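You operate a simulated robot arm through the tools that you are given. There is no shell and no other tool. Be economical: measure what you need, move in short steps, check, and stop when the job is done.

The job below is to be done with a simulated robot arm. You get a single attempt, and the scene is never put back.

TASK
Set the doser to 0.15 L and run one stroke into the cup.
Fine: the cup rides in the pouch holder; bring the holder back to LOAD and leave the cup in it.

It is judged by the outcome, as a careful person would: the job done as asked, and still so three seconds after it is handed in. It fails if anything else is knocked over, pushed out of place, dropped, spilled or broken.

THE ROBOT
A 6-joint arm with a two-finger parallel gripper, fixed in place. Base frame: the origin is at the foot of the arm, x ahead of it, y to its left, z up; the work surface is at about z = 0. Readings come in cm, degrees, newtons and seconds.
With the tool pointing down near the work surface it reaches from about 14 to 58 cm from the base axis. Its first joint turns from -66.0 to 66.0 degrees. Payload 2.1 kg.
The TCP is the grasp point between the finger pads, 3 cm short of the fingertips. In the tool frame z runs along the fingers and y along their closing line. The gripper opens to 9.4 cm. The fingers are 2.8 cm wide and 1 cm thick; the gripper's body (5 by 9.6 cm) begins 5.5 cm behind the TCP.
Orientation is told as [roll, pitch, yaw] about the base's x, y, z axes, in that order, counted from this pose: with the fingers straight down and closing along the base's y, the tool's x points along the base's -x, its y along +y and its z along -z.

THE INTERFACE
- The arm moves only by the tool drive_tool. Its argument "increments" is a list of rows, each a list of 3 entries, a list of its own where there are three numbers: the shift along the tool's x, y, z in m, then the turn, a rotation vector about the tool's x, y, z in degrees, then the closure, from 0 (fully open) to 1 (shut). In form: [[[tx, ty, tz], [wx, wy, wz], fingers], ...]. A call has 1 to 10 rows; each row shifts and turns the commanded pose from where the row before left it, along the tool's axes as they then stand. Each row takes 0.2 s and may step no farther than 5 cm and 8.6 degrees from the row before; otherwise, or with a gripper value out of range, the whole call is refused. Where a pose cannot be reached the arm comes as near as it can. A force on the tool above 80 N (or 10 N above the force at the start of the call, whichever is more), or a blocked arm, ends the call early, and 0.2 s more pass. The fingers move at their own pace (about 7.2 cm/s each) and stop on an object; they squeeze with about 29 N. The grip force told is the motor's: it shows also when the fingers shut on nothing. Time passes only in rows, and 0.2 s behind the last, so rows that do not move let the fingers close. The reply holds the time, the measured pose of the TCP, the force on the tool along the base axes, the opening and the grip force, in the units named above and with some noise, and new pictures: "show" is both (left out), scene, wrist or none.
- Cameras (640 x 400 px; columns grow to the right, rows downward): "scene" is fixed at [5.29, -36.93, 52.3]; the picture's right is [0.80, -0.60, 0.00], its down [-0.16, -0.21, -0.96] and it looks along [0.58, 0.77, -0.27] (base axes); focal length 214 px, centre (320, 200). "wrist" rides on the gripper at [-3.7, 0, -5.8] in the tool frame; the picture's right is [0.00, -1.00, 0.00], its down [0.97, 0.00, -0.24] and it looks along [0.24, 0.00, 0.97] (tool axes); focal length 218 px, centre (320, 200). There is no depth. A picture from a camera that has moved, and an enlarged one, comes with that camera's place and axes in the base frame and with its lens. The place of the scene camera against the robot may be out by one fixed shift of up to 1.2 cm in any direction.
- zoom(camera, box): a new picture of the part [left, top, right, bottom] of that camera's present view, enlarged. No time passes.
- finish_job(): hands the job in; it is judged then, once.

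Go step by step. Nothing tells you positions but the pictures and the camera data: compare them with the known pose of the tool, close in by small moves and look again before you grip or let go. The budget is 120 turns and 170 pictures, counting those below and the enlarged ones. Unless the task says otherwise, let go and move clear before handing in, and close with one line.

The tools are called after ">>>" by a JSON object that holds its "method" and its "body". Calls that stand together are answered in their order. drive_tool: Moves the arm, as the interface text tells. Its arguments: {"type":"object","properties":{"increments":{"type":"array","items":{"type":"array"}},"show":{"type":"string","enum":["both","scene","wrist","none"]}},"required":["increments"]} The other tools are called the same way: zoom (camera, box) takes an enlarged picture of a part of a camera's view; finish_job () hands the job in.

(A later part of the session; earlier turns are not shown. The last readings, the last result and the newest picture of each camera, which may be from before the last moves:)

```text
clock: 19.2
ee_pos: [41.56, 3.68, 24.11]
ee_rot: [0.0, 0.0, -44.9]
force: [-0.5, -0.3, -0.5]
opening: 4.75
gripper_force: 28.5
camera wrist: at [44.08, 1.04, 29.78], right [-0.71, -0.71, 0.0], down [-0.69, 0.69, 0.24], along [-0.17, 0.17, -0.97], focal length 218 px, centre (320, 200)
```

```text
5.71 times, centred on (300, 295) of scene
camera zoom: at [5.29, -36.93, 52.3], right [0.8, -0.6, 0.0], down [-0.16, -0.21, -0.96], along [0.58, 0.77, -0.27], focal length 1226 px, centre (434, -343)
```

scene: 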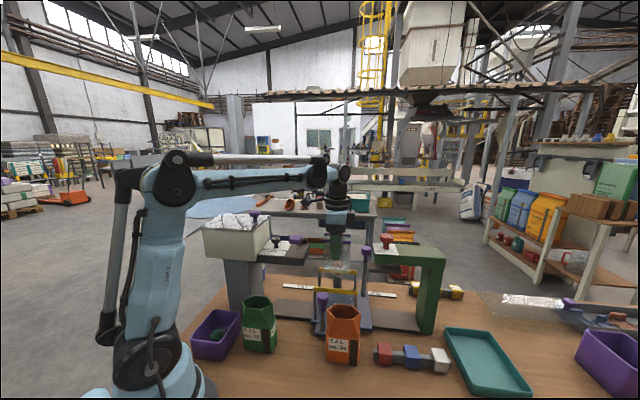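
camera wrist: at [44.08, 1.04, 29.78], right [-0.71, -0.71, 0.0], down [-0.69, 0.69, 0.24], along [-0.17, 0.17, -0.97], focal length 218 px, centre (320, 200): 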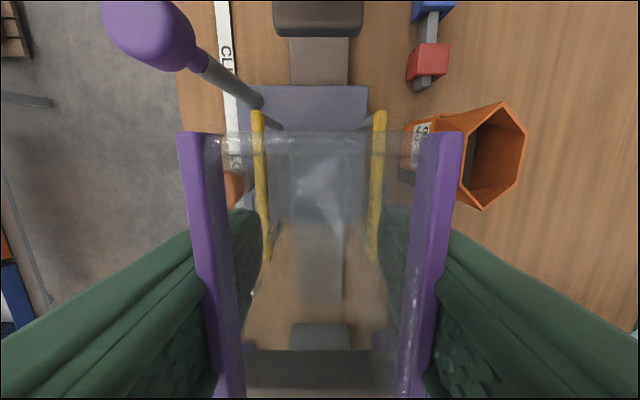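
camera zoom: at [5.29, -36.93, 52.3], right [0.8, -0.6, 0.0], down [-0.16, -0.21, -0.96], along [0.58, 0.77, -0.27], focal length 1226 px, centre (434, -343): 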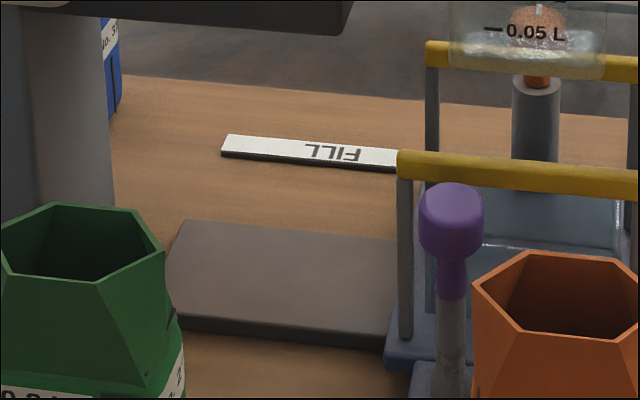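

The paddle sprang back, nothing spilled. The wrist's side box (about 10 cm out on tool +x, 13 cm above the TCP) would hit the doser in this orientation, so I'll set the cup on free table and regrasp with a tilt. Moving there now.

>>> {"method": "drive_tool", "body": {"increments": [[[0, 0, -0.02], [0, 0, 0], 0.6], [[0, -0.04, 0], [0, 0, 0], 0.6], [[0, -0.04, 0], [0, 0, 0], 0.6], [[0, -0.04, 0], [0, 0, 0], 0.6], [[0, -0.04, 0], [0, 0, 0], 0.6], [[0, -0.04, 0], [0, 0, 0], 0.6], [[0, -0.03, 0], [0, 0, 0], 0.6], [[0, 0, 0], [0, 0, 0], 0.6]]}}

```text
clock: 21.0
ee_pos: [25.42, -12.78, 25.96]
ee_rot: [-0.1, 0.1, -45.0]
force: [0.5, -0.4, -0.4]
opening: 4.75
gripper_force: 28.9
camera wrist: at [27.94, -15.19, 31.61], right [-0.71, -0.71, 0.0], down [-0.69, 0.69, 0.24], along [-0.17, 0.17, -0.97], focal length 218 px, centre (320, 200)
```

scene: 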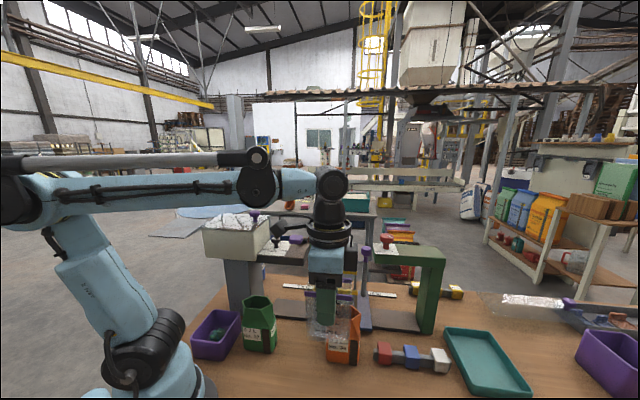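
wrist: 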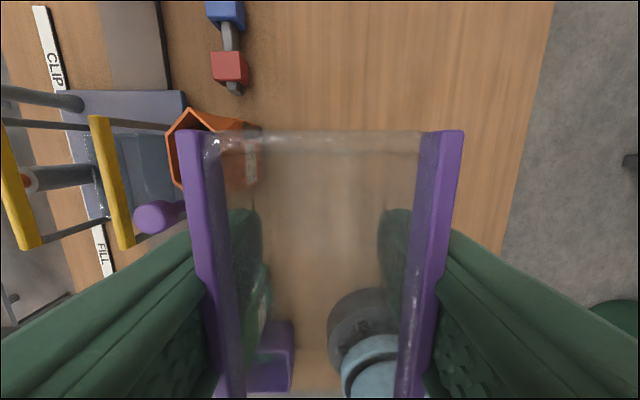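

This spot is clear table. I'll lower the cup to the surface.

>>> {"method": "drive_tool", "body": {"increments": [[[0, 0, 0.04], [0, 0, 0], 0.6], [[0, 0, 0.04], [0, 0, 0], 0.6], [[0, 0, 0.04], [0, 0, 0], 0.6], [[0, 0, 0.03], [0, 0, 0], 0.6], [[0, 0, 0.02], [0, 0, 0], 0.6], [[0, 0, 0.007], [0, 0, 0], 0.6], [[0, 0, 0], [0, 0, 0], 0.6]]}}

```text
clock: 22.6
ee_pos: [25.22, -12.81, 8.08]
ee_rot: [-0.1, 0.1, -45.0]
force: [0.5, -0.8, -0.9]
opening: 4.76
gripper_force: 28.8
camera wrist: at [27.91, -15.24, 13.79], right [-0.71, -0.71, 0.0], down [-0.69, 0.69, 0.24], along [-0.17, 0.17, -0.97], focal length 218 px, centre (320, 200)
```

scene: 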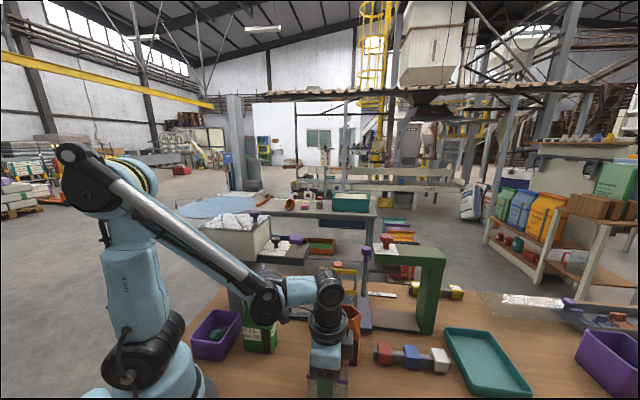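
wrist: 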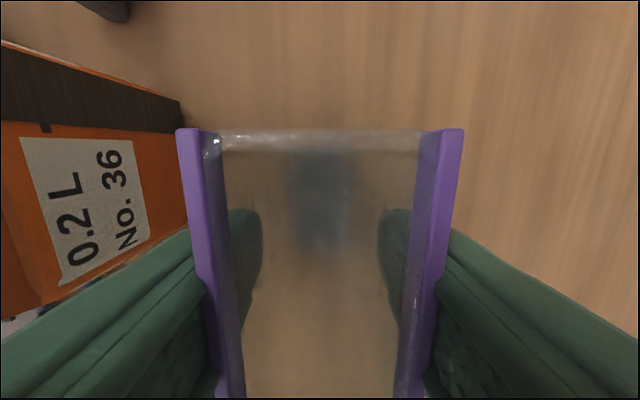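

I'll touch down the last millimetre and open slightly, staying clear of the orange pouch.

>>> {"method": "drive_tool", "body": {"increments": [[[0, 0, 0.001], [0, 0, 0], 0.6], [[0, 0, 0], [0, 0, 0], 0.45], [[0, 0, 0], [0, 0, 0], 0.36], [[0, 0, -0.03], [0, 0, 0], 0.36], [[0, 0, -0.04], [0, 0, 0], 0.36], [[0, 0, 0], [0, 0, 0], 0.36]]}}

>>> {"method": "zoom", "body": {"camera": "scene", "box": [260, 270, 420, 400]}}

```text
clock: 24.0
ee_pos: [25.2, -12.53, 15.27]
ee_rot: [0.0, 0.0, -45.0]
force: [-0.3, -0.3, -0.1]
opening: 6.01
gripper_force: 0.1
camera wrist: at [27.84, -15.05, 20.9], right [-0.71, -0.71, 0.0], down [-0.69, 0.69, 0.24], along [-0.17, 0.17, -0.97], focal length 218 px, centre (320, 200)
```

scene: 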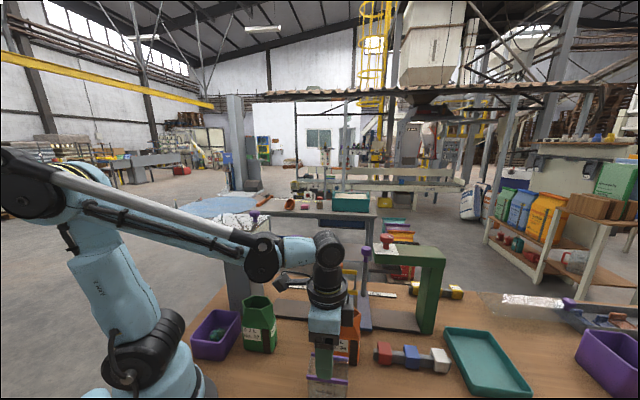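
wrist: 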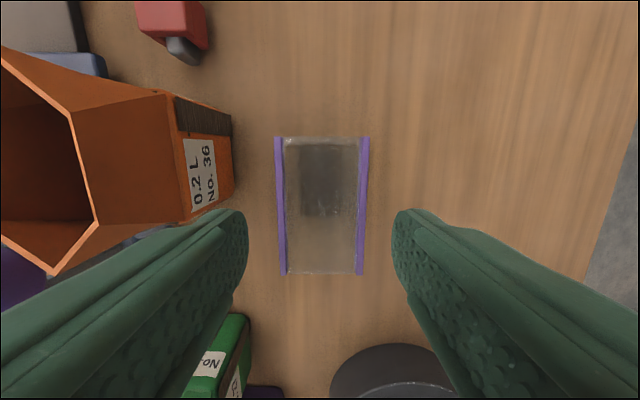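

```text
3.08 times, centred on (340, 335) of scene
camera zoom: at [5.29, -36.93, 52.3], right [0.8, -0.6, 0.0], down [-0.16, -0.21, -0.96], along [0.58, 0.77, -0.27], focal length 660 px, centre (258, -215)
```

zoom: 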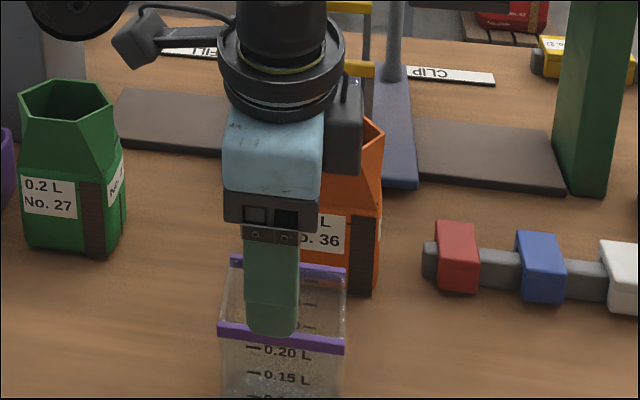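

The cup stands upright at s≈26.9, p≈8.9 along the rail axes. I'll tilt the tool 17° about its closing line and descend to regrasp near the rim.

>>> {"method": "drive_tool", "body": {"increments": [[[0, 0, 0], [0, 8.5, 0], 0.36], [[0, 0, 0], [0, 8.5, 0], 0.36], [[-0.01, 0, 0.02], [0, 0, 0], 0.36], [[-0.01, 0, 0.02], [0, 0, 0], 0.36], [[-0.01, 0, 0.017], [0, 0, 0], 0.36], [[0, 0, 0], [0, 0, 0], 0.36]]}}

>>> {"method": "zoom", "body": {"camera": "scene", "box": [260, 270, 420, 400]}}

```text
clock: 25.4
ee_pos: [26.11, -13.49, 8.74]
ee_rot: [-0.1, 17.0, -45.1]
force: [-0.3, -0.6, -0.9]
opening: 6.02
gripper_force: 0.0
camera wrist: at [29.8, -17.2, 13.12], right [-0.71, -0.71, 0.0], down [-0.61, 0.61, 0.51], along [-0.36, 0.36, -0.86], focal length 218 px, centre (320, 200)
```

scene: 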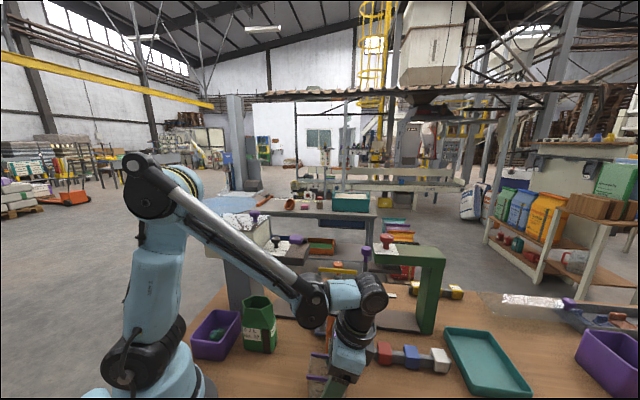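
wrist: 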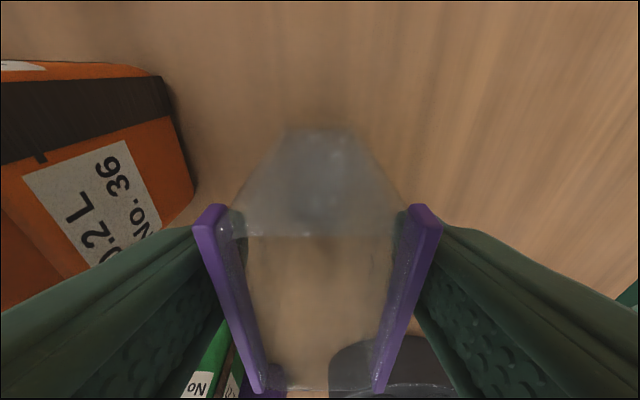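

```text
3.08 times, centred on (340, 335) of scene
camera zoom: at [5.29, -36.93, 52.3], right [0.8, -0.6, 0.0], down [-0.16, -0.21, -0.96], along [0.58, 0.77, -0.27], focal length 660 px, centre (258, -215)
```

zoom: 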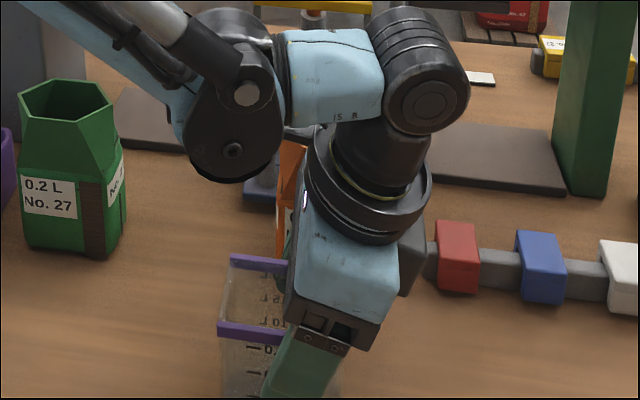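

The fingers straddle the rims. Closing and lifting.

>>> {"method": "drive_tool", "body": {"increments": [[[0, 0, 0], [0, 0, 0], 0.6], [[0, 0, 0], [0, 0, 0], 0.6], [[0, 0, 0], [0, 0, 0], 0.6], [[0.003, 0, -0.0096], [0, 0, 0], 0.6], [[0.009, 0, -0.0287], [0, 0, 0], 0.6], [[0.0117, 0, -0.0383], [0, 0, 0], 0.6], [[0.0117, 0, -0.0383], [0, 0, 0], 0.6], [[0.0117, 0, -0.0383], [0, 0, 0], 0.6], [[0, 0, 0], [0, 0, 0], 0.6]]}}

```text
clock: 27.4
ee_pos: [26.17, -13.58, 24.8]
ee_rot: [0.0, 17.1, -45.0]
force: [0.0, 0.4, -0.2]
opening: 4.77
gripper_force: 29.0
camera wrist: at [29.88, -17.18, 29.2], right [-0.71, -0.71, 0.0], down [-0.61, 0.61, 0.51], along [-0.36, 0.36, -0.86], focal length 218 px, centre (320, 200)
```

scene: 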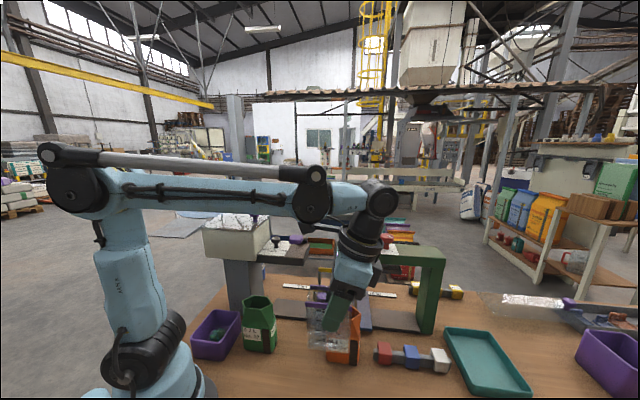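
wrist: 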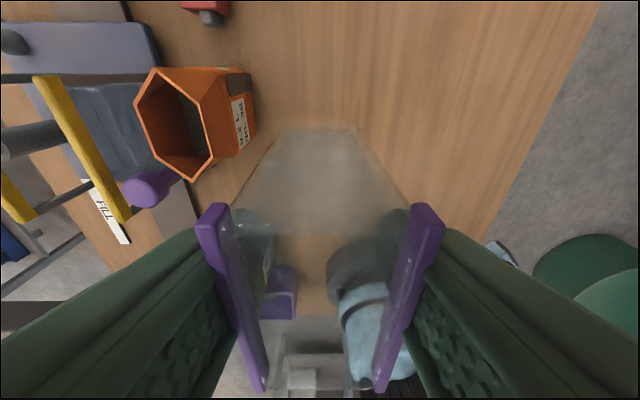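

The cup is held. Moving over to the pocket at this height.

>>> {"method": "drive_tool", "body": {"increments": [[[0, 0.04, 0], [0, 0, 0], 0.6], [[0, 0.04, 0], [0, 0, 0], 0.6], [[0, 0.04, 0], [0, 0, 0], 0.6], [[0, 0.04, 0], [0, 0, 0], 0.6], [[0, 0.04, 0], [0, 0, 0], 0.6], [[0, 0.029, 0], [0, 0, 0], 0.6], [[0, 0, 0], [0, 0, 0], 0.6]]}}

>>> {"method": "zoom", "body": {"camera": "scene", "box": [260, 200, 430, 340]}}

```text
clock: 29.0
ee_pos: [42.42, 2.71, 24.88]
ee_rot: [0.0, 17.0, -44.9]
force: [0.4, -0.5, -1.0]
opening: 4.76
gripper_force: 29.3
camera wrist: at [46.02, -0.95, 29.2], right [-0.71, -0.71, 0.0], down [-0.61, 0.61, 0.51], along [-0.36, 0.36, -0.86], focal length 218 px, centre (320, 200)
```

scene: 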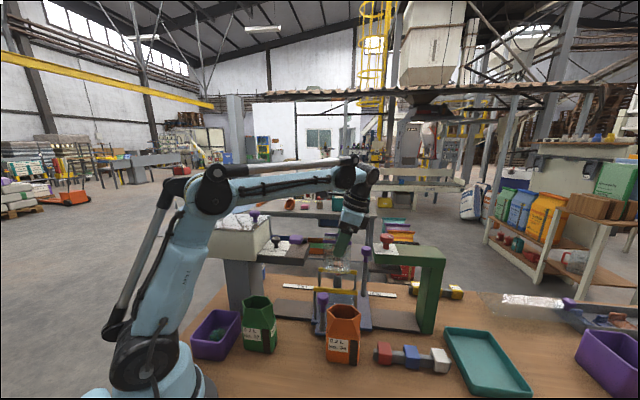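
wrist: 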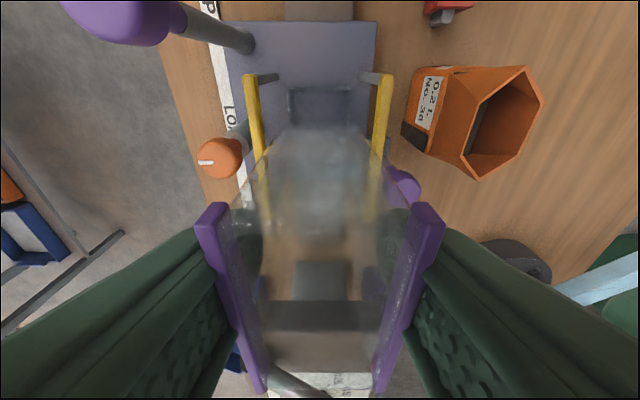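

```text
2.86 times, centred on (345, 270) of scene
camera zoom: at [5.3, -36.93, 52.3], right [0.8, -0.6, 0.0], down [-0.16, -0.21, -0.96], along [0.58, 0.77, -0.27], focal length 613 px, centre (249, 0)
```

zoom: 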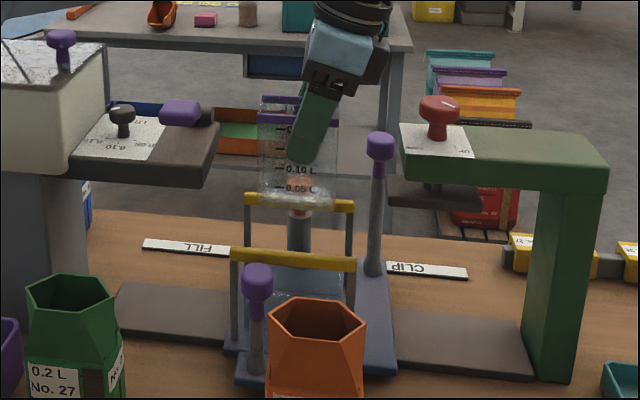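

The cup is upright over the pocket. I'll lower vertically to z≈13 and check forces and clearances.

>>> {"method": "drive_tool", "body": {"increments": [[[-0.00877, 0, 0.0287], [0, 0, 0], 0.6], [[-0.00877, 0, 0.0287], [0, 0, 0], 0.6], [[-0.00877, 0, 0.0287], [0, 0, 0], 0.6], [[-0.00877, 0, 0.0287], [0, 0, 0], 0.6], [[0, 0, 0], [0, 0, 0], 0.6]]}}

>>> {"method": "zoom", "body": {"camera": "scene", "box": [260, 200, 430, 340]}}

```text
clock: 30.2
ee_pos: [42.27, 2.64, 12.85]
ee_rot: [0.0, 17.0, -44.9]
force: [-0.1, -0.4, -0.9]
opening: 4.76
gripper_force: 28.3
camera wrist: at [45.95, -1.06, 17.12], right [-0.71, -0.71, 0.0], down [-0.61, 0.61, 0.51], along [-0.36, 0.36, -0.86], focal length 218 px, centre (320, 200)
```

scene: 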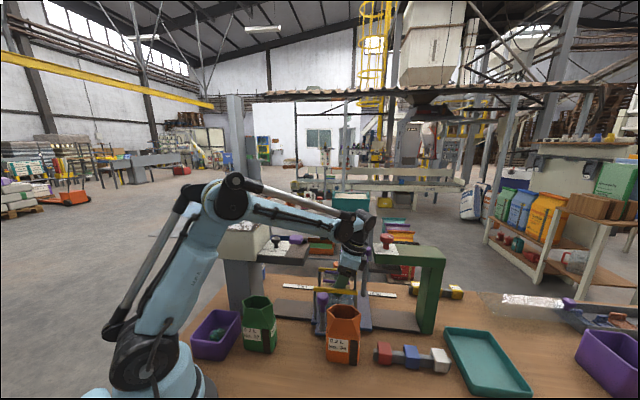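
wrist: 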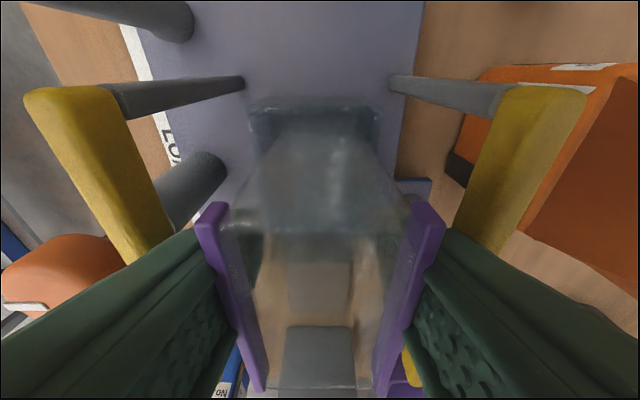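

```text
2.86 times, centred on (345, 270) of scene
camera zoom: at [5.29, -36.93, 52.3], right [0.8, -0.6, 0.0], down [-0.16, -0.21, -0.96], along [0.58, 0.77, -0.27], focal length 613 px, centre (249, 0)
```

zoom: 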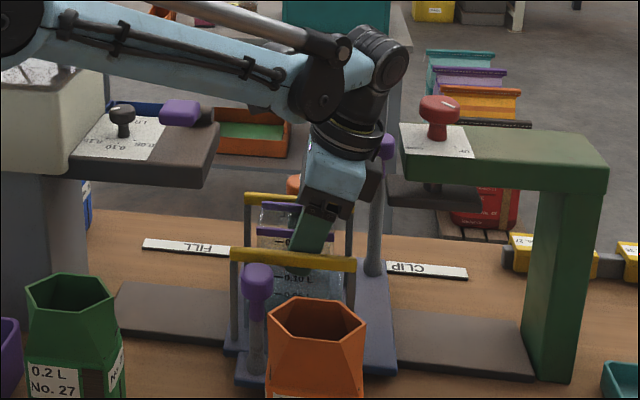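

No contact so far. I'll continue in 1 cm steps.

>>> {"method": "drive_tool", "body": {"increments": [[[-0.00292, 0, 0.00956], [0, 0, 0], 0.6], [[-0.00292, 0, 0.00956], [0, 0, 0], 0.6], [[0, 0, 0], [0, 0, 0], 0.6]]}}

>>> {"method": "zoom", "body": {"camera": "scene", "box": [290, 210, 410, 320]}}

```text
clock: 31.0
ee_pos: [42.39, 2.53, 10.64]
ee_rot: [0.0, 17.1, -45.0]
force: [-1.0, 1.3, 25.7]
opening: 4.74
gripper_force: 29.2
camera wrist: at [46.02, -1.06, 15.08], right [-0.71, -0.71, 0.0], down [-0.61, 0.61, 0.51], along [-0.36, 0.36, -0.86], focal length 218 px, centre (320, 200)
```

scene: 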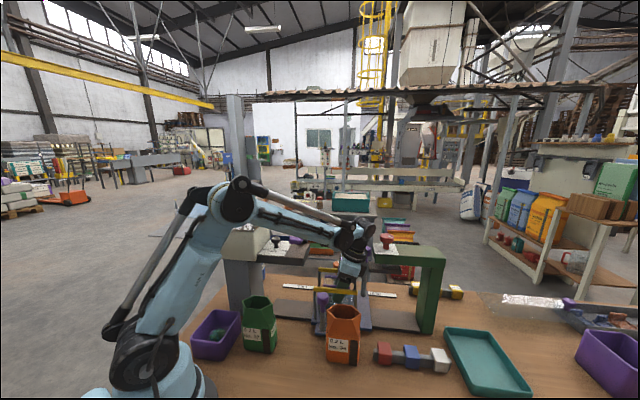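
wrist: 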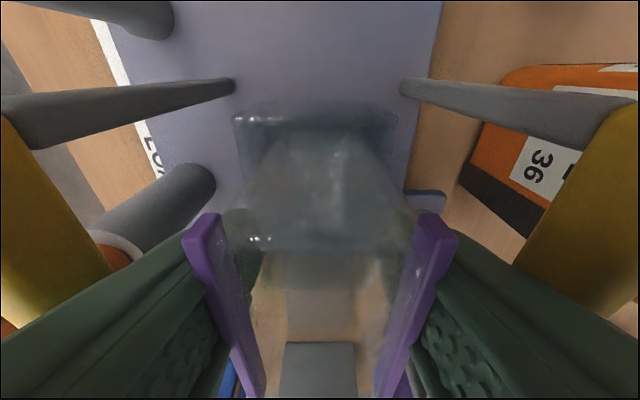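

```text
3.64 times, centred on (350, 265) of scene
camera zoom: at [5.28, -36.93, 52.3], right [0.8, -0.6, 0.0], down [-0.16, -0.21, -0.96], along [0.58, 0.77, -0.27], focal length 780 px, centre (211, -36)
```

zoom: 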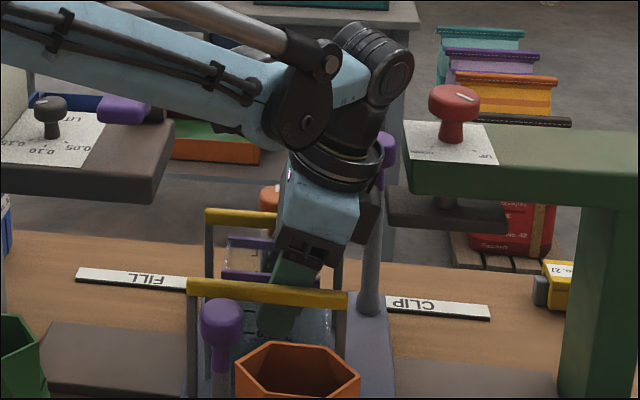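

There's a clean vertical contact of about 26 N, so the cup has touched something near z≈2–3. I'll zoom to judge whether it's seated in the pocket or on its edge.

>>> {"method": "zoom", "body": {"camera": "wrist", "box": [200, 80, 440, 320]}}

>>> {"method": "zoom", "body": {"camera": "scene", "box": [310, 260, 370, 310]}}

```text
1.67 times, centred on (320, 200) of wrist
camera zoom: at [46.02, -1.06, 15.08], right [-0.71, -0.71, 0.0], down [-0.61, 0.61, 0.51], along [-0.36, 0.36, -0.86], focal length 364 px, centre (320, 200)
```

zoom: 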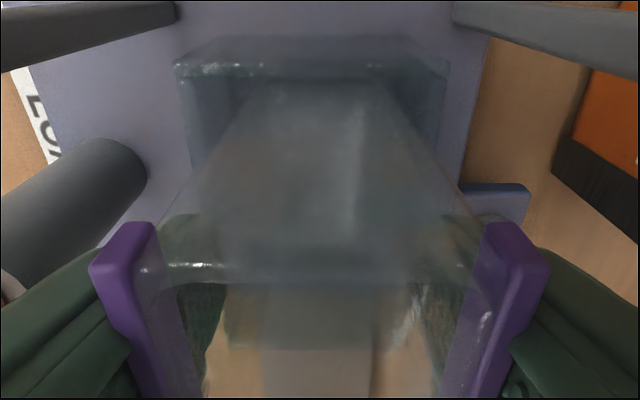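

```text
8.00 times, centred on (340, 285) of scene
camera zoom: at [5.28, -36.93, 52.3], right [0.8, -0.6, 0.0], down [-0.16, -0.21, -0.96], along [0.58, 0.77, -0.27], focal length 1716 px, centre (160, -480)
```

zoom: 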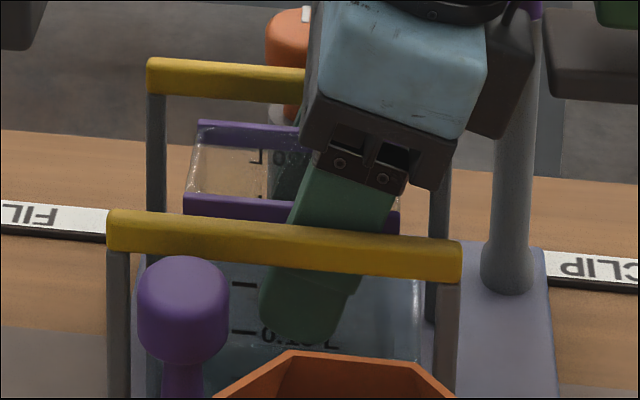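

The cup's rim height (~11.6) and the view into the clear-walled pocket both indicate it is on the pocket floor. I'll open slightly, within the bars.

>>> {"method": "drive_tool", "body": {"increments": [[[-0.0, 0, 0.0], [0, 0, 0], 0.47], [[0, 0, 0], [0, 0, 0], 0.4], [[0, 0, 0], [0, 0, 0], 0.4]]}}

>>> {"method": "zoom", "body": {"camera": "scene", "box": [300, 240, 400, 320]}}

```text
clock: 31.8
ee_pos: [42.45, 2.66, 10.59]
ee_rot: [0.0, 17.0, -45.0]
force: [6.2, 5.0, -4.6]
opening: 5.13
gripper_force: 0.0
camera wrist: at [46.05, -1.06, 15.02], right [-0.71, -0.71, 0.0], down [-0.61, 0.61, 0.51], along [-0.36, 0.36, -0.86], focal length 218 px, centre (320, 200)
```

scene: 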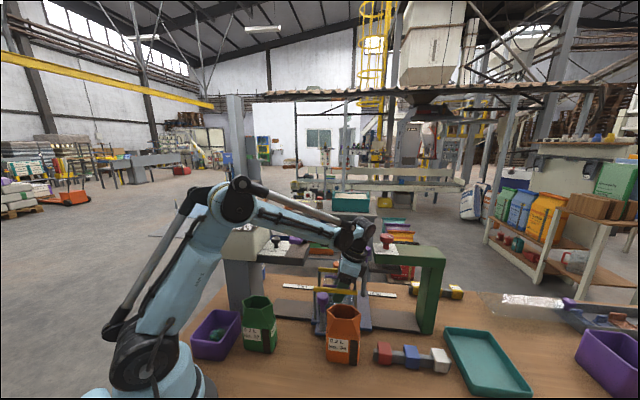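
wrist: 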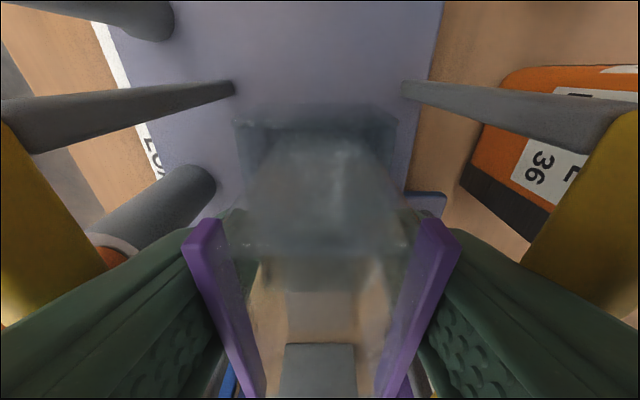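

```text
5.00 times, centred on (350, 280) of scene
camera zoom: at [5.3, -36.93, 52.3], right [0.8, -0.6, 0.0], down [-0.16, -0.21, -0.96], along [0.58, 0.77, -0.27], focal length 1072 px, centre (170, -200)
```

zoom: 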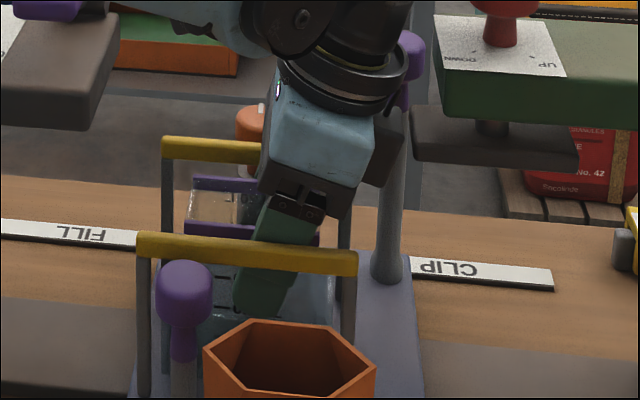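

The opened fingers touch the pocket's inner wall (opening 5.1 vs cup 4.76), so the cup is free. I'll ease in slightly and lift straight up slowly.

>>> {"method": "drive_tool", "body": {"increments": [[[0, 0, 0], [0, 0, 0], 0.468], [[0.00292, 0, -0.00956], [0, 0, 0], 0.468], [[0.00292, 0, -0.00956], [0, 0, 0], 0.468], [[0, 0, 0], [0, 0, 0], 0.468]]}}

>>> {"method": "zoom", "body": {"camera": "scene", "box": [300, 240, 400, 320]}}

```text
clock: 32.8
ee_pos: [42.37, 2.58, 12.66]
ee_rot: [-0.1, 17.1, -44.9]
force: [0.4, 0.9, -0.2]
opening: 4.97
gripper_force: 0.0
camera wrist: at [46.01, -1.05, 17.13], right [-0.71, -0.71, 0.0], down [-0.61, 0.61, 0.51], along [-0.36, 0.36, -0.86], focal length 218 px, centre (320, 200)
```

scene: 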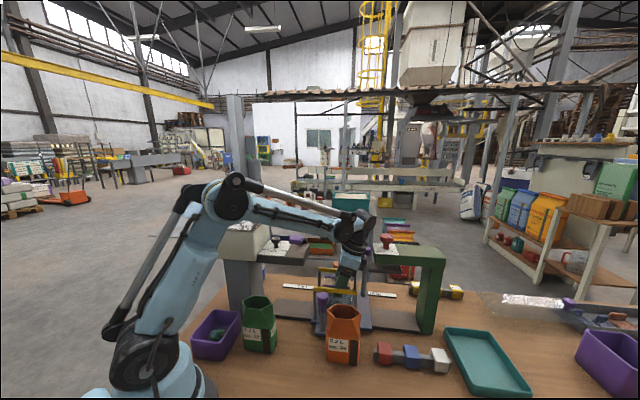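
wrist: 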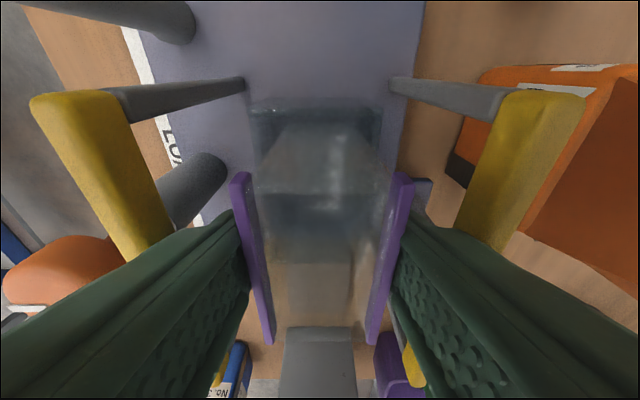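

```text
5.00 times, centred on (350, 280) of scene
camera zoom: at [5.29, -36.93, 52.3], right [0.8, -0.6, 0.0], down [-0.16, -0.21, -0.96], along [0.58, 0.77, -0.27], focal length 1072 px, centre (170, -200)
```

zoom: 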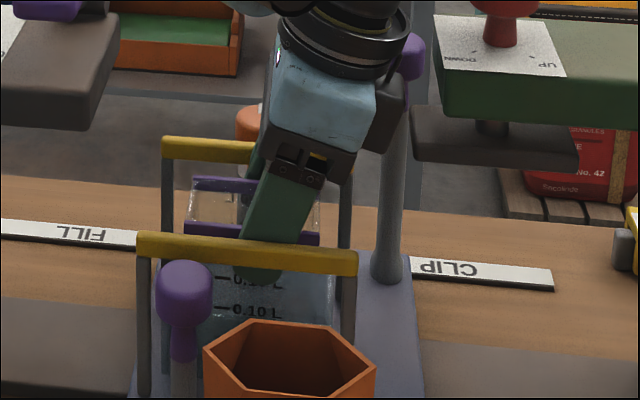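

The cup stays in the pocket. Lifting clear and levelling the tool.

>>> {"method": "drive_tool", "body": {"increments": [[[0.00877, 0, -0.0287], [0, 0, 0], 0.468], [[0.01023, 0, -0.0335], [0, 0, 0], 0.4], [[0.01023, 0, -0.0335], [0, 0, 0], 0.4], [[0.01023, 0, -0.0335], [0, 0, 0], 0.4], [[0, 0, 0], [0, -8.5, 0], 0.4], [[0, 0, 0], [0, -8.5, 0], 0.4], [[0, 0, 0], [0, 0, 0], 0.4]]}}

>>> {"method": "zoom", "body": {"camera": "scene", "box": [290, 230, 410, 330]}}

>>> {"method": "zoom", "body": {"camera": "wrist", "box": [200, 50, 440, 350]}}

```text
clock: 34.4
ee_pos: [42.44, 2.58, 26.24]
ee_rot: [0.0, -0.1, -45.0]
force: [0.7, -0.2, 0.0]
opening: 5.63
gripper_force: 0.0
camera wrist: at [44.91, 0.08, 31.97], right [-0.71, -0.71, 0.0], down [-0.69, 0.69, 0.24], along [-0.17, 0.17, -0.97], focal length 218 px, centre (320, 200)
```

scene: 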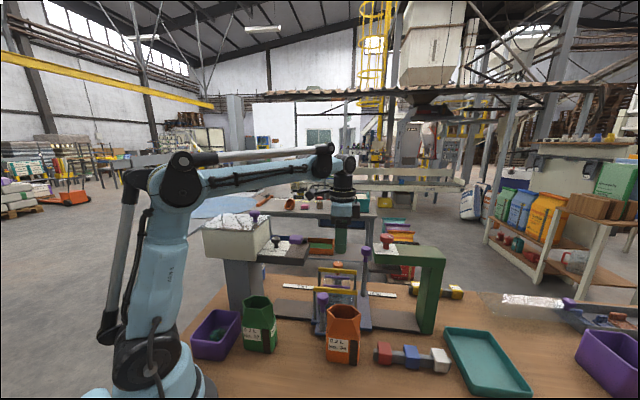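
wrist: 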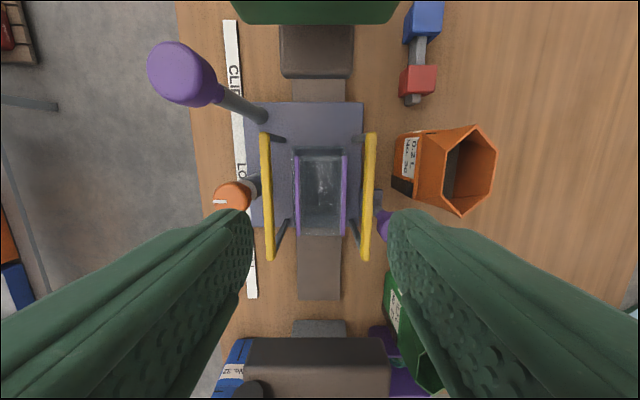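

```text
4.00 times, centred on (350, 280) of scene
camera zoom: at [5.29, -36.93, 52.3], right [0.8, -0.6, 0.0], down [-0.16, -0.21, -0.96], along [0.58, 0.77, -0.27], focal length 858 px, centre (200, -120)
```

zoom: 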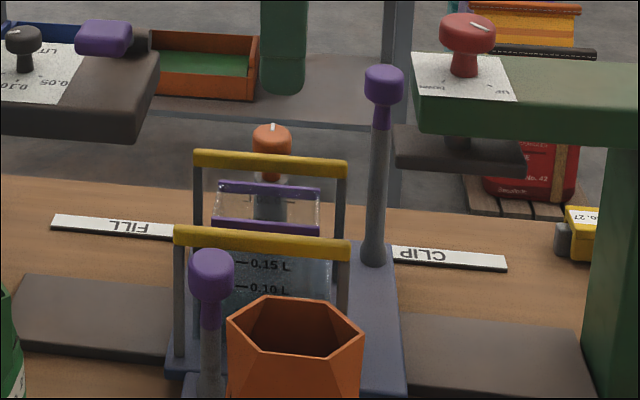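

```text
1.33 times, centred on (320, 200) of wrist
camera zoom: at [44.91, 0.08, 31.97], right [-0.71, -0.71, 0.0], down [-0.69, 0.69, 0.24], along [-0.17, 0.17, -0.97], focal length 291 px, centre (320, 200)
```

zoom: 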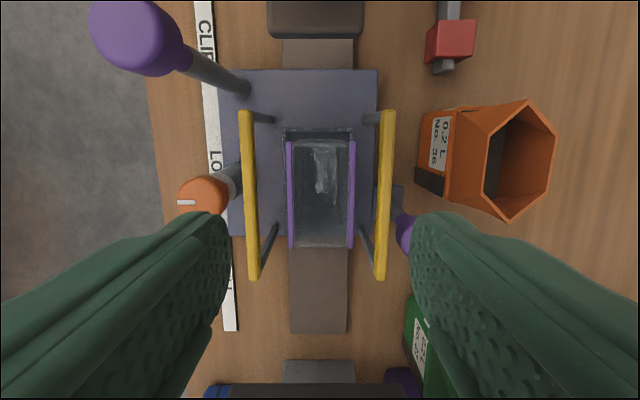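

The cup sits level in the pocket. Next I'll go over the tall purple handle post at about (53.0, 2.8) to draw the holder toward FILL.

>>> {"method": "drive_tool", "body": {"increments": [[[-0.024, 0.025, 0], [0, 0, 0], 0.4], [[-0.024, 0.025, 0], [0, 0, 0], 0.4], [[-0.025, 0.026, 0], [0, 0, 0], 0.4], [[0, 0, 0.02], [0, 0, 0], 0.4], [[0, 0, 0], [0, 0, 0], 0.4]]}}

>>> {"method": "zoom", "body": {"camera": "scene", "box": [310, 190, 430, 290]}}

```text
clock: 35.6
ee_pos: [52.9, 2.93, 24.24]
ee_rot: [0.0, 0.0, -45.0]
force: [-0.2, 0.0, 0.6]
opening: 5.63
gripper_force: 0.1
camera wrist: at [55.55, 0.32, 29.92], right [-0.71, -0.71, 0.0], down [-0.69, 0.69, 0.24], along [-0.17, 0.17, -0.97], focal length 218 px, centre (320, 200)
```

scene: 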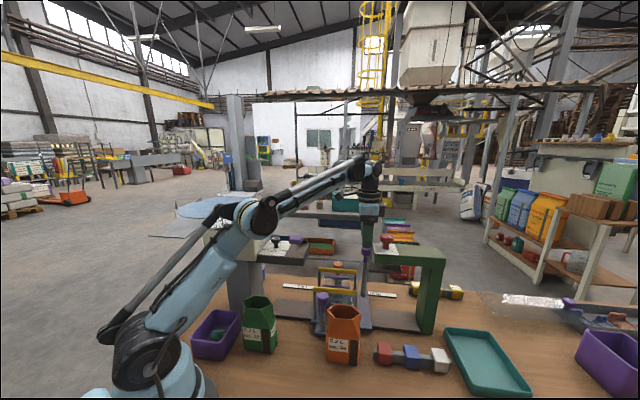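
wrist: 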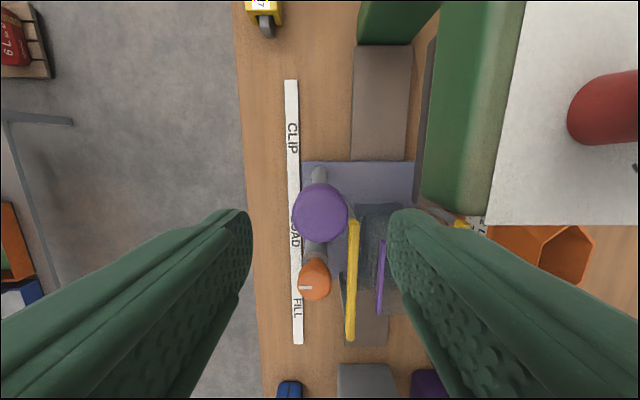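

```text
4.00 times, centred on (370, 240) of scene
camera zoom: at [5.29, -36.93, 52.3], right [0.8, -0.6, 0.0], down [-0.16, -0.21, -0.96], along [0.58, 0.77, -0.27], focal length 858 px, centre (120, 40)
```

zoom: 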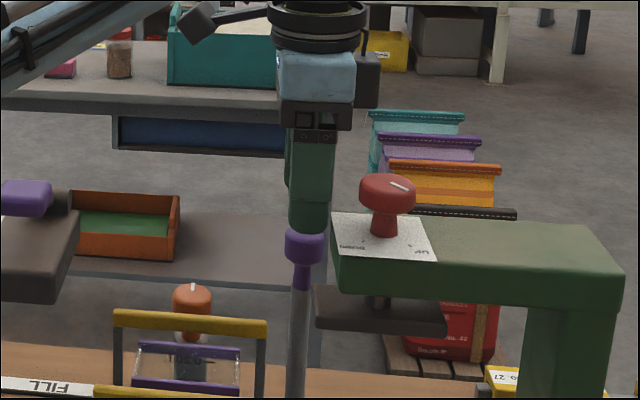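

The handle knob is centred between the fingers; the press arm is near on the right, so I'll narrow the opening and descend.

>>> {"method": "drive_tool", "body": {"increments": [[[-0.002, 0, 0], [0, 0, 0], 0.55], [[0, 0, 0.02], [0, 0, 0], 0.55], [[0, 0, 0.02], [0, 0, 0], 0.55], [[0, 0, 0.016], [0, 0, 0], 0.55], [[0, 0, 0], [0, 0, 0], 0.55]]}}

>>> {"method": "zoom", "body": {"camera": "scene", "box": [310, 190, 430, 290]}}

```text
clock: 36.8
ee_pos: [53.05, 2.72, 18.7]
ee_rot: [0.0, 0.0, -45.0]
force: [-0.7, 0.6, -0.1]
opening: 4.24
gripper_force: 0.2
camera wrist: at [55.68, 0.15, 24.3], right [-0.71, -0.71, 0.0], down [-0.69, 0.69, 0.24], along [-0.17, 0.17, -0.97], focal length 218 px, centre (320, 200)
```

scene: 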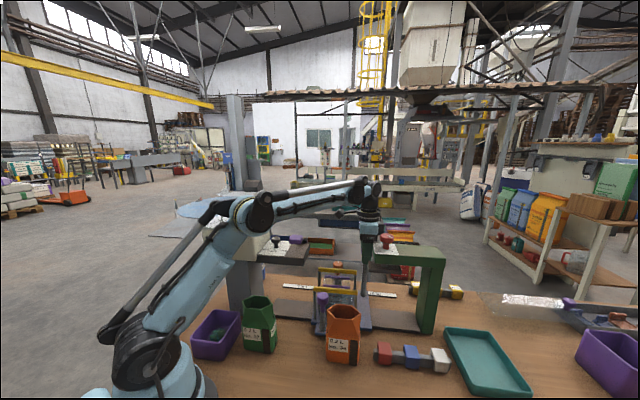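
wrist: 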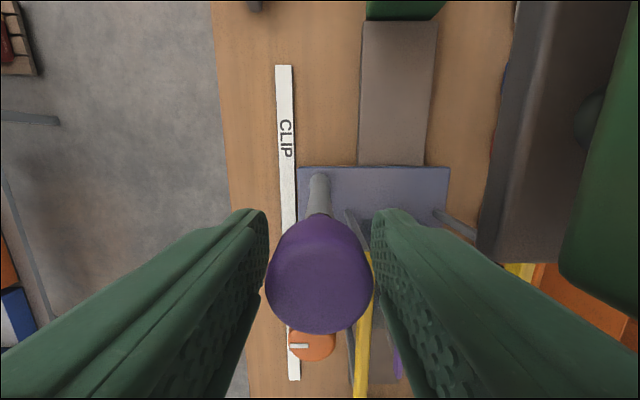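

```text
4.00 times, centred on (370, 240) of scene
camera zoom: at [5.29, -36.93, 52.3], right [0.8, -0.6, 0.0], down [-0.16, -0.21, -0.96], along [0.58, 0.77, -0.27], focal length 858 px, centre (120, 40)
```

zoom: 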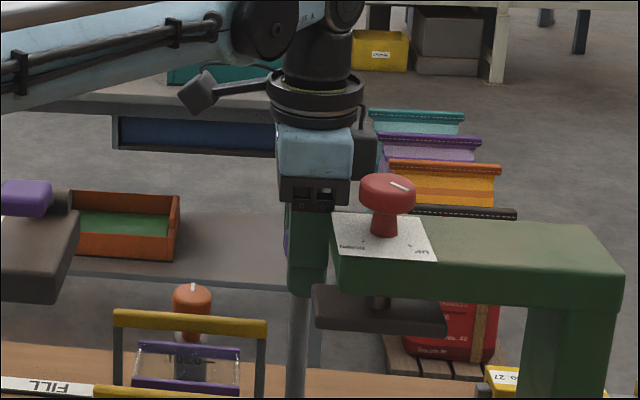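

The knob is between the fingers. Closing on it.

>>> {"method": "drive_tool", "body": {"increments": [[[0, 0, 0], [0, 0, 0], 0.8], [[0, 0, 0], [0, 0, 0], 1], [[0, 0, 0], [0, 0, 0], 1]], "show": "none"}}

```text
clock: 37.6
ee_pos: [53.1, 2.76, 18.56]
ee_rot: [0.0, 0.0, -45.0]
force: [2.1, 0.6, -4.3]
opening: 2.95
gripper_force: 45.1
```

Gripped at 2.95 cm. I'll try a small 1 cm pull toward FILL to see if the holder slides freely.

>>> {"method": "drive_tool", "body": {"increments": [[[0.005, 0, 0], [0, 0, 0], 1], [[0.005, 0, 0], [0, 0, 0], 1], [[0, 0, 0], [0, 0, 0], 1]]}}

>>> {"method": "zoom", "body": {"camera": "scene", "box": [290, 230, 410, 330]}}

```text
clock: 38.4
ee_pos: [52.38, 3.56, 18.59]
ee_rot: [0.0, 0.0, -44.9]
force: [4.5, 3.0, -34.9]
opening: 2.94
gripper_force: 44.9
camera wrist: at [54.96, 0.9, 24.31], right [-0.71, -0.71, 0.0], down [-0.69, 0.69, 0.24], along [-0.17, 0.17, -0.97], focal length 218 px, centre (320, 200)
```

scene: 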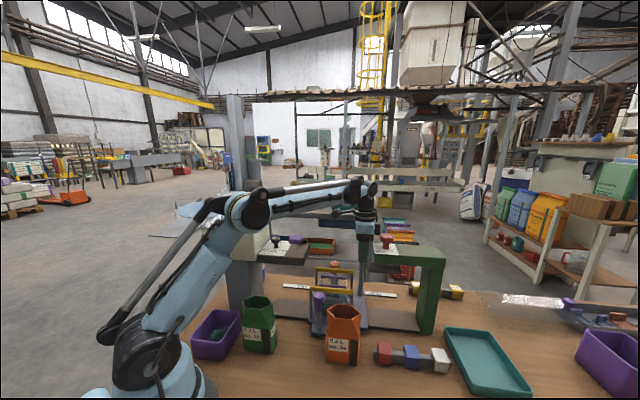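
wrist: 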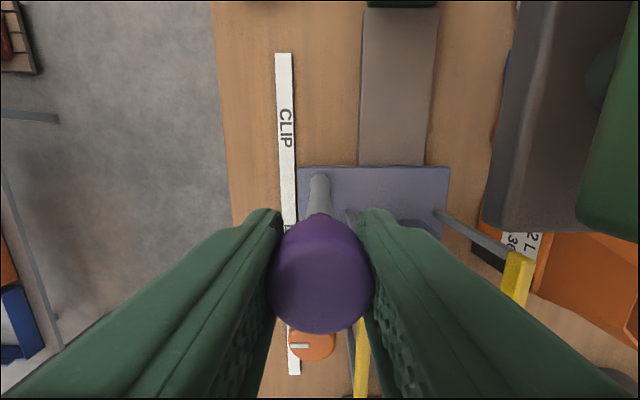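

```text
4.00 times, centred on (350, 280) of scene
camera zoom: at [5.31, -36.93, 52.3], right [0.8, -0.6, 0.0], down [-0.16, -0.21, -0.96], along [0.58, 0.77, -0.27], focal length 858 px, centre (200, -120)
```

zoom: 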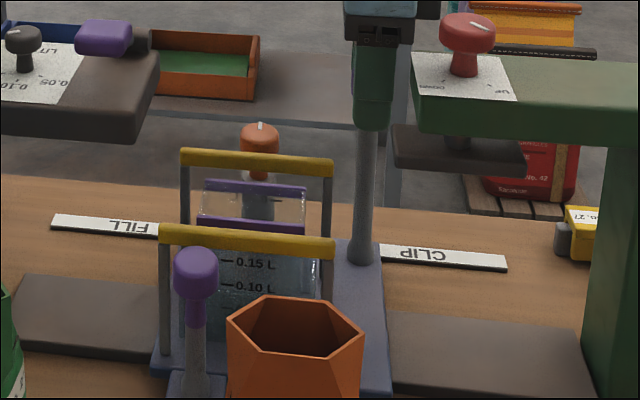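

The holder slides freely. I'll ease the vertical load and draw it about 9 cm farther in gentle steps.

>>> {"method": "drive_tool", "body": {"increments": [[[0, 0, 0.001], [0, 0, 0], 1], [[0.01, 0, 0], [0, 0, 0], 1], [[0.016, 0, 0], [0, 0, 0], 1], [[0.016, 0, 0], [0, 0, 0], 1], [[0.016, 0, 0], [0, 0, 0], 1], [[0.016, 0, 0], [0, 0, 0], 1], [[0.01, 0, 0], [0, 0, 0], 1], [[0.006, 0, 0], [0, 0, 0], 1], [[0, 0, 0], [0, 0, 0], 1]]}}

>>> {"method": "zoom", "body": {"camera": "scene", "box": [240, 210, 380, 330]}}

```text
clock: 40.4
ee_pos: [45.94, 9.83, 18.59]
ee_rot: [0.2, -0.1, -45.1]
force: [18.1, 19.0, -6.6]
opening: 2.94
gripper_force: 44.8
camera wrist: at [48.55, 7.28, 24.31], right [-0.71, -0.71, 0.0], down [-0.69, 0.69, 0.24], along [-0.17, 0.17, -0.97], focal length 218 px, centre (320, 200)
```

scene: 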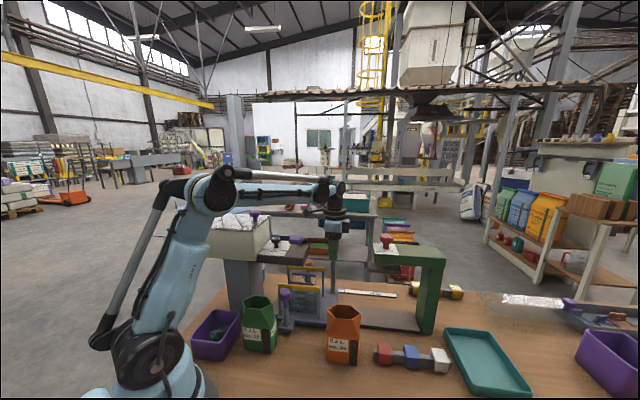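
wrist: 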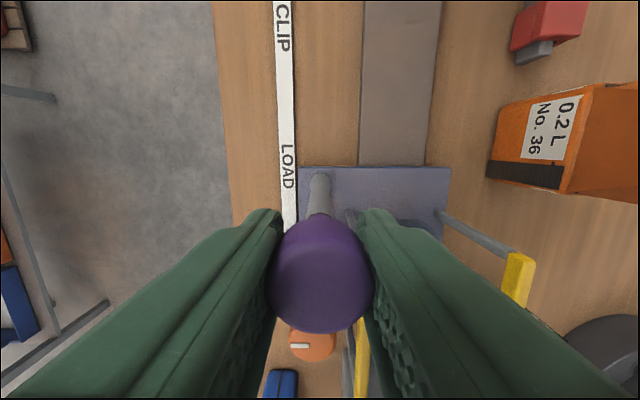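

```text
3.33 times, centred on (310, 270) of scene
camera zoom: at [5.3, -36.93, 52.3], right [0.8, -0.6, 0.0], down [-0.16, -0.21, -0.96], along [0.58, 0.77, -0.27], focal length 715 px, centre (353, -33)
```

zoom: 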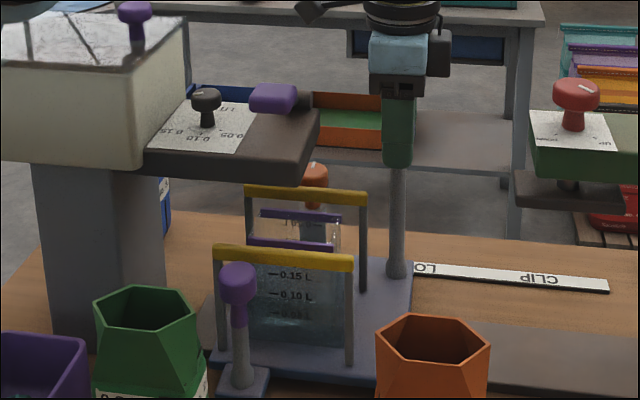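

It slid about 10 cm; there's a little sideways load I'll relieve while going another 2 cm.

>>> {"method": "drive_tool", "body": {"increments": [[[0, 0.001, 0], [0, 0, 0], 1], [[0.007, 0.0002, 0], [0, 0, 0], 1], [[0.007, 0.0002, 0], [0, 0, 0], 1], [[0.006, 0.0002, 0], [0, 0, 0], 1], [[0, 0, 0], [0, 0, 0], 1]]}}

>>> {"method": "zoom", "body": {"camera": "scene", "box": [240, 230, 350, 320]}}

>>> {"method": "zoom", "body": {"camera": "wrist", "box": [220, 160, 420, 400]}}

```text
clock: 41.6
ee_pos: [44.67, 11.13, 18.76]
ee_rot: [-0.2, -0.1, -45.2]
force: [-5.2, -7.6, -11.3]
opening: 2.91
gripper_force: 45.6
camera wrist: at [47.26, 8.63, 24.33], right [-0.71, -0.71, 0.0], down [-0.68, 0.69, 0.24], along [-0.17, 0.17, -0.97], focal length 218 px, centre (320, 200)
```

scene: 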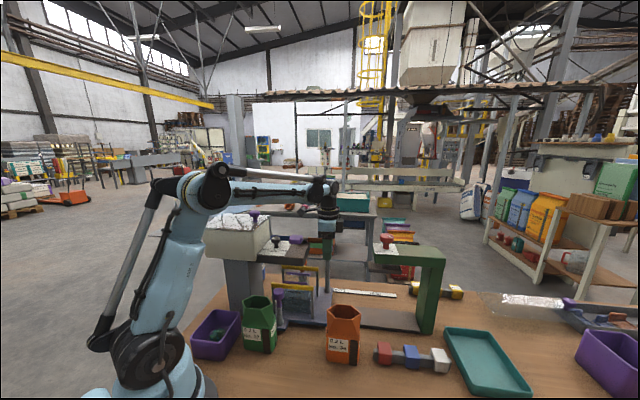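
wrist: 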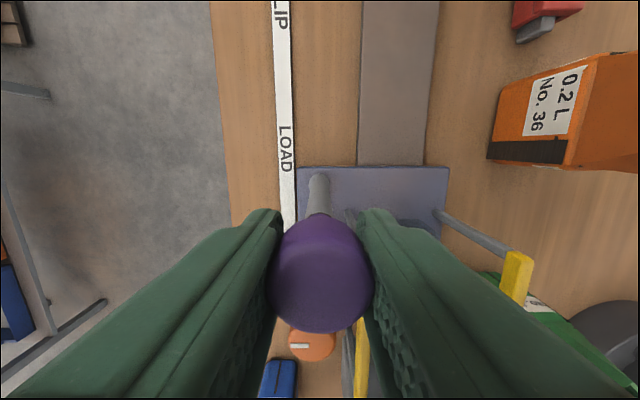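

```text
4.44 times, centred on (295, 275) of scene
camera zoom: at [5.3, -36.94, 52.3], right [0.8, -0.6, 0.0], down [-0.16, -0.21, -0.96], along [0.58, 0.77, -0.27], focal length 953 px, centre (431, -133)
```

zoom: 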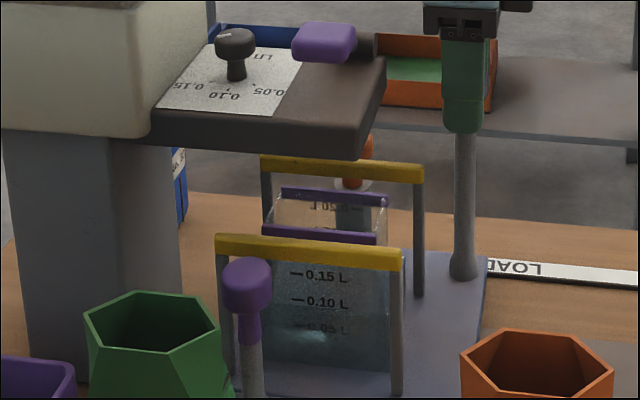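

```text
1.67 times, centred on (320, 280) of wrist
camera zoom: at [47.26, 8.63, 24.33], right [-0.71, -0.71, 0.0], down [-0.68, 0.69, 0.24], along [-0.17, 0.17, -0.97], focal length 364 px, centre (320, 67)
```

zoom: 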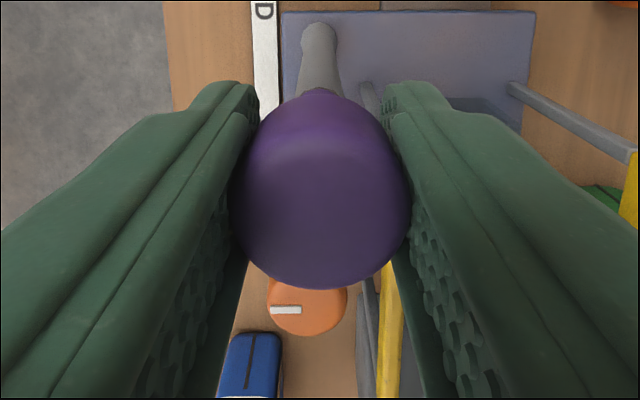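

Shifted 11.9 cm now. I'll continue in small steps, watching the force for a stop.

>>> {"method": "drive_tool", "body": {"increments": [[[0.003, 0, 0], [0, 0, 0], 1], [[0.003, 0, 0], [0, 0, 0], 1], [[0, 0, 0], [0, 0, 0], 1]], "show": "none"}}

```text
clock: 42.4
ee_pos: [44.23, 11.74, 18.58]
ee_rot: [-0.3, 0.0, -45.0]
force: [-22.9, -20.7, -11.3]
opening: 2.94
gripper_force: 45.0
```

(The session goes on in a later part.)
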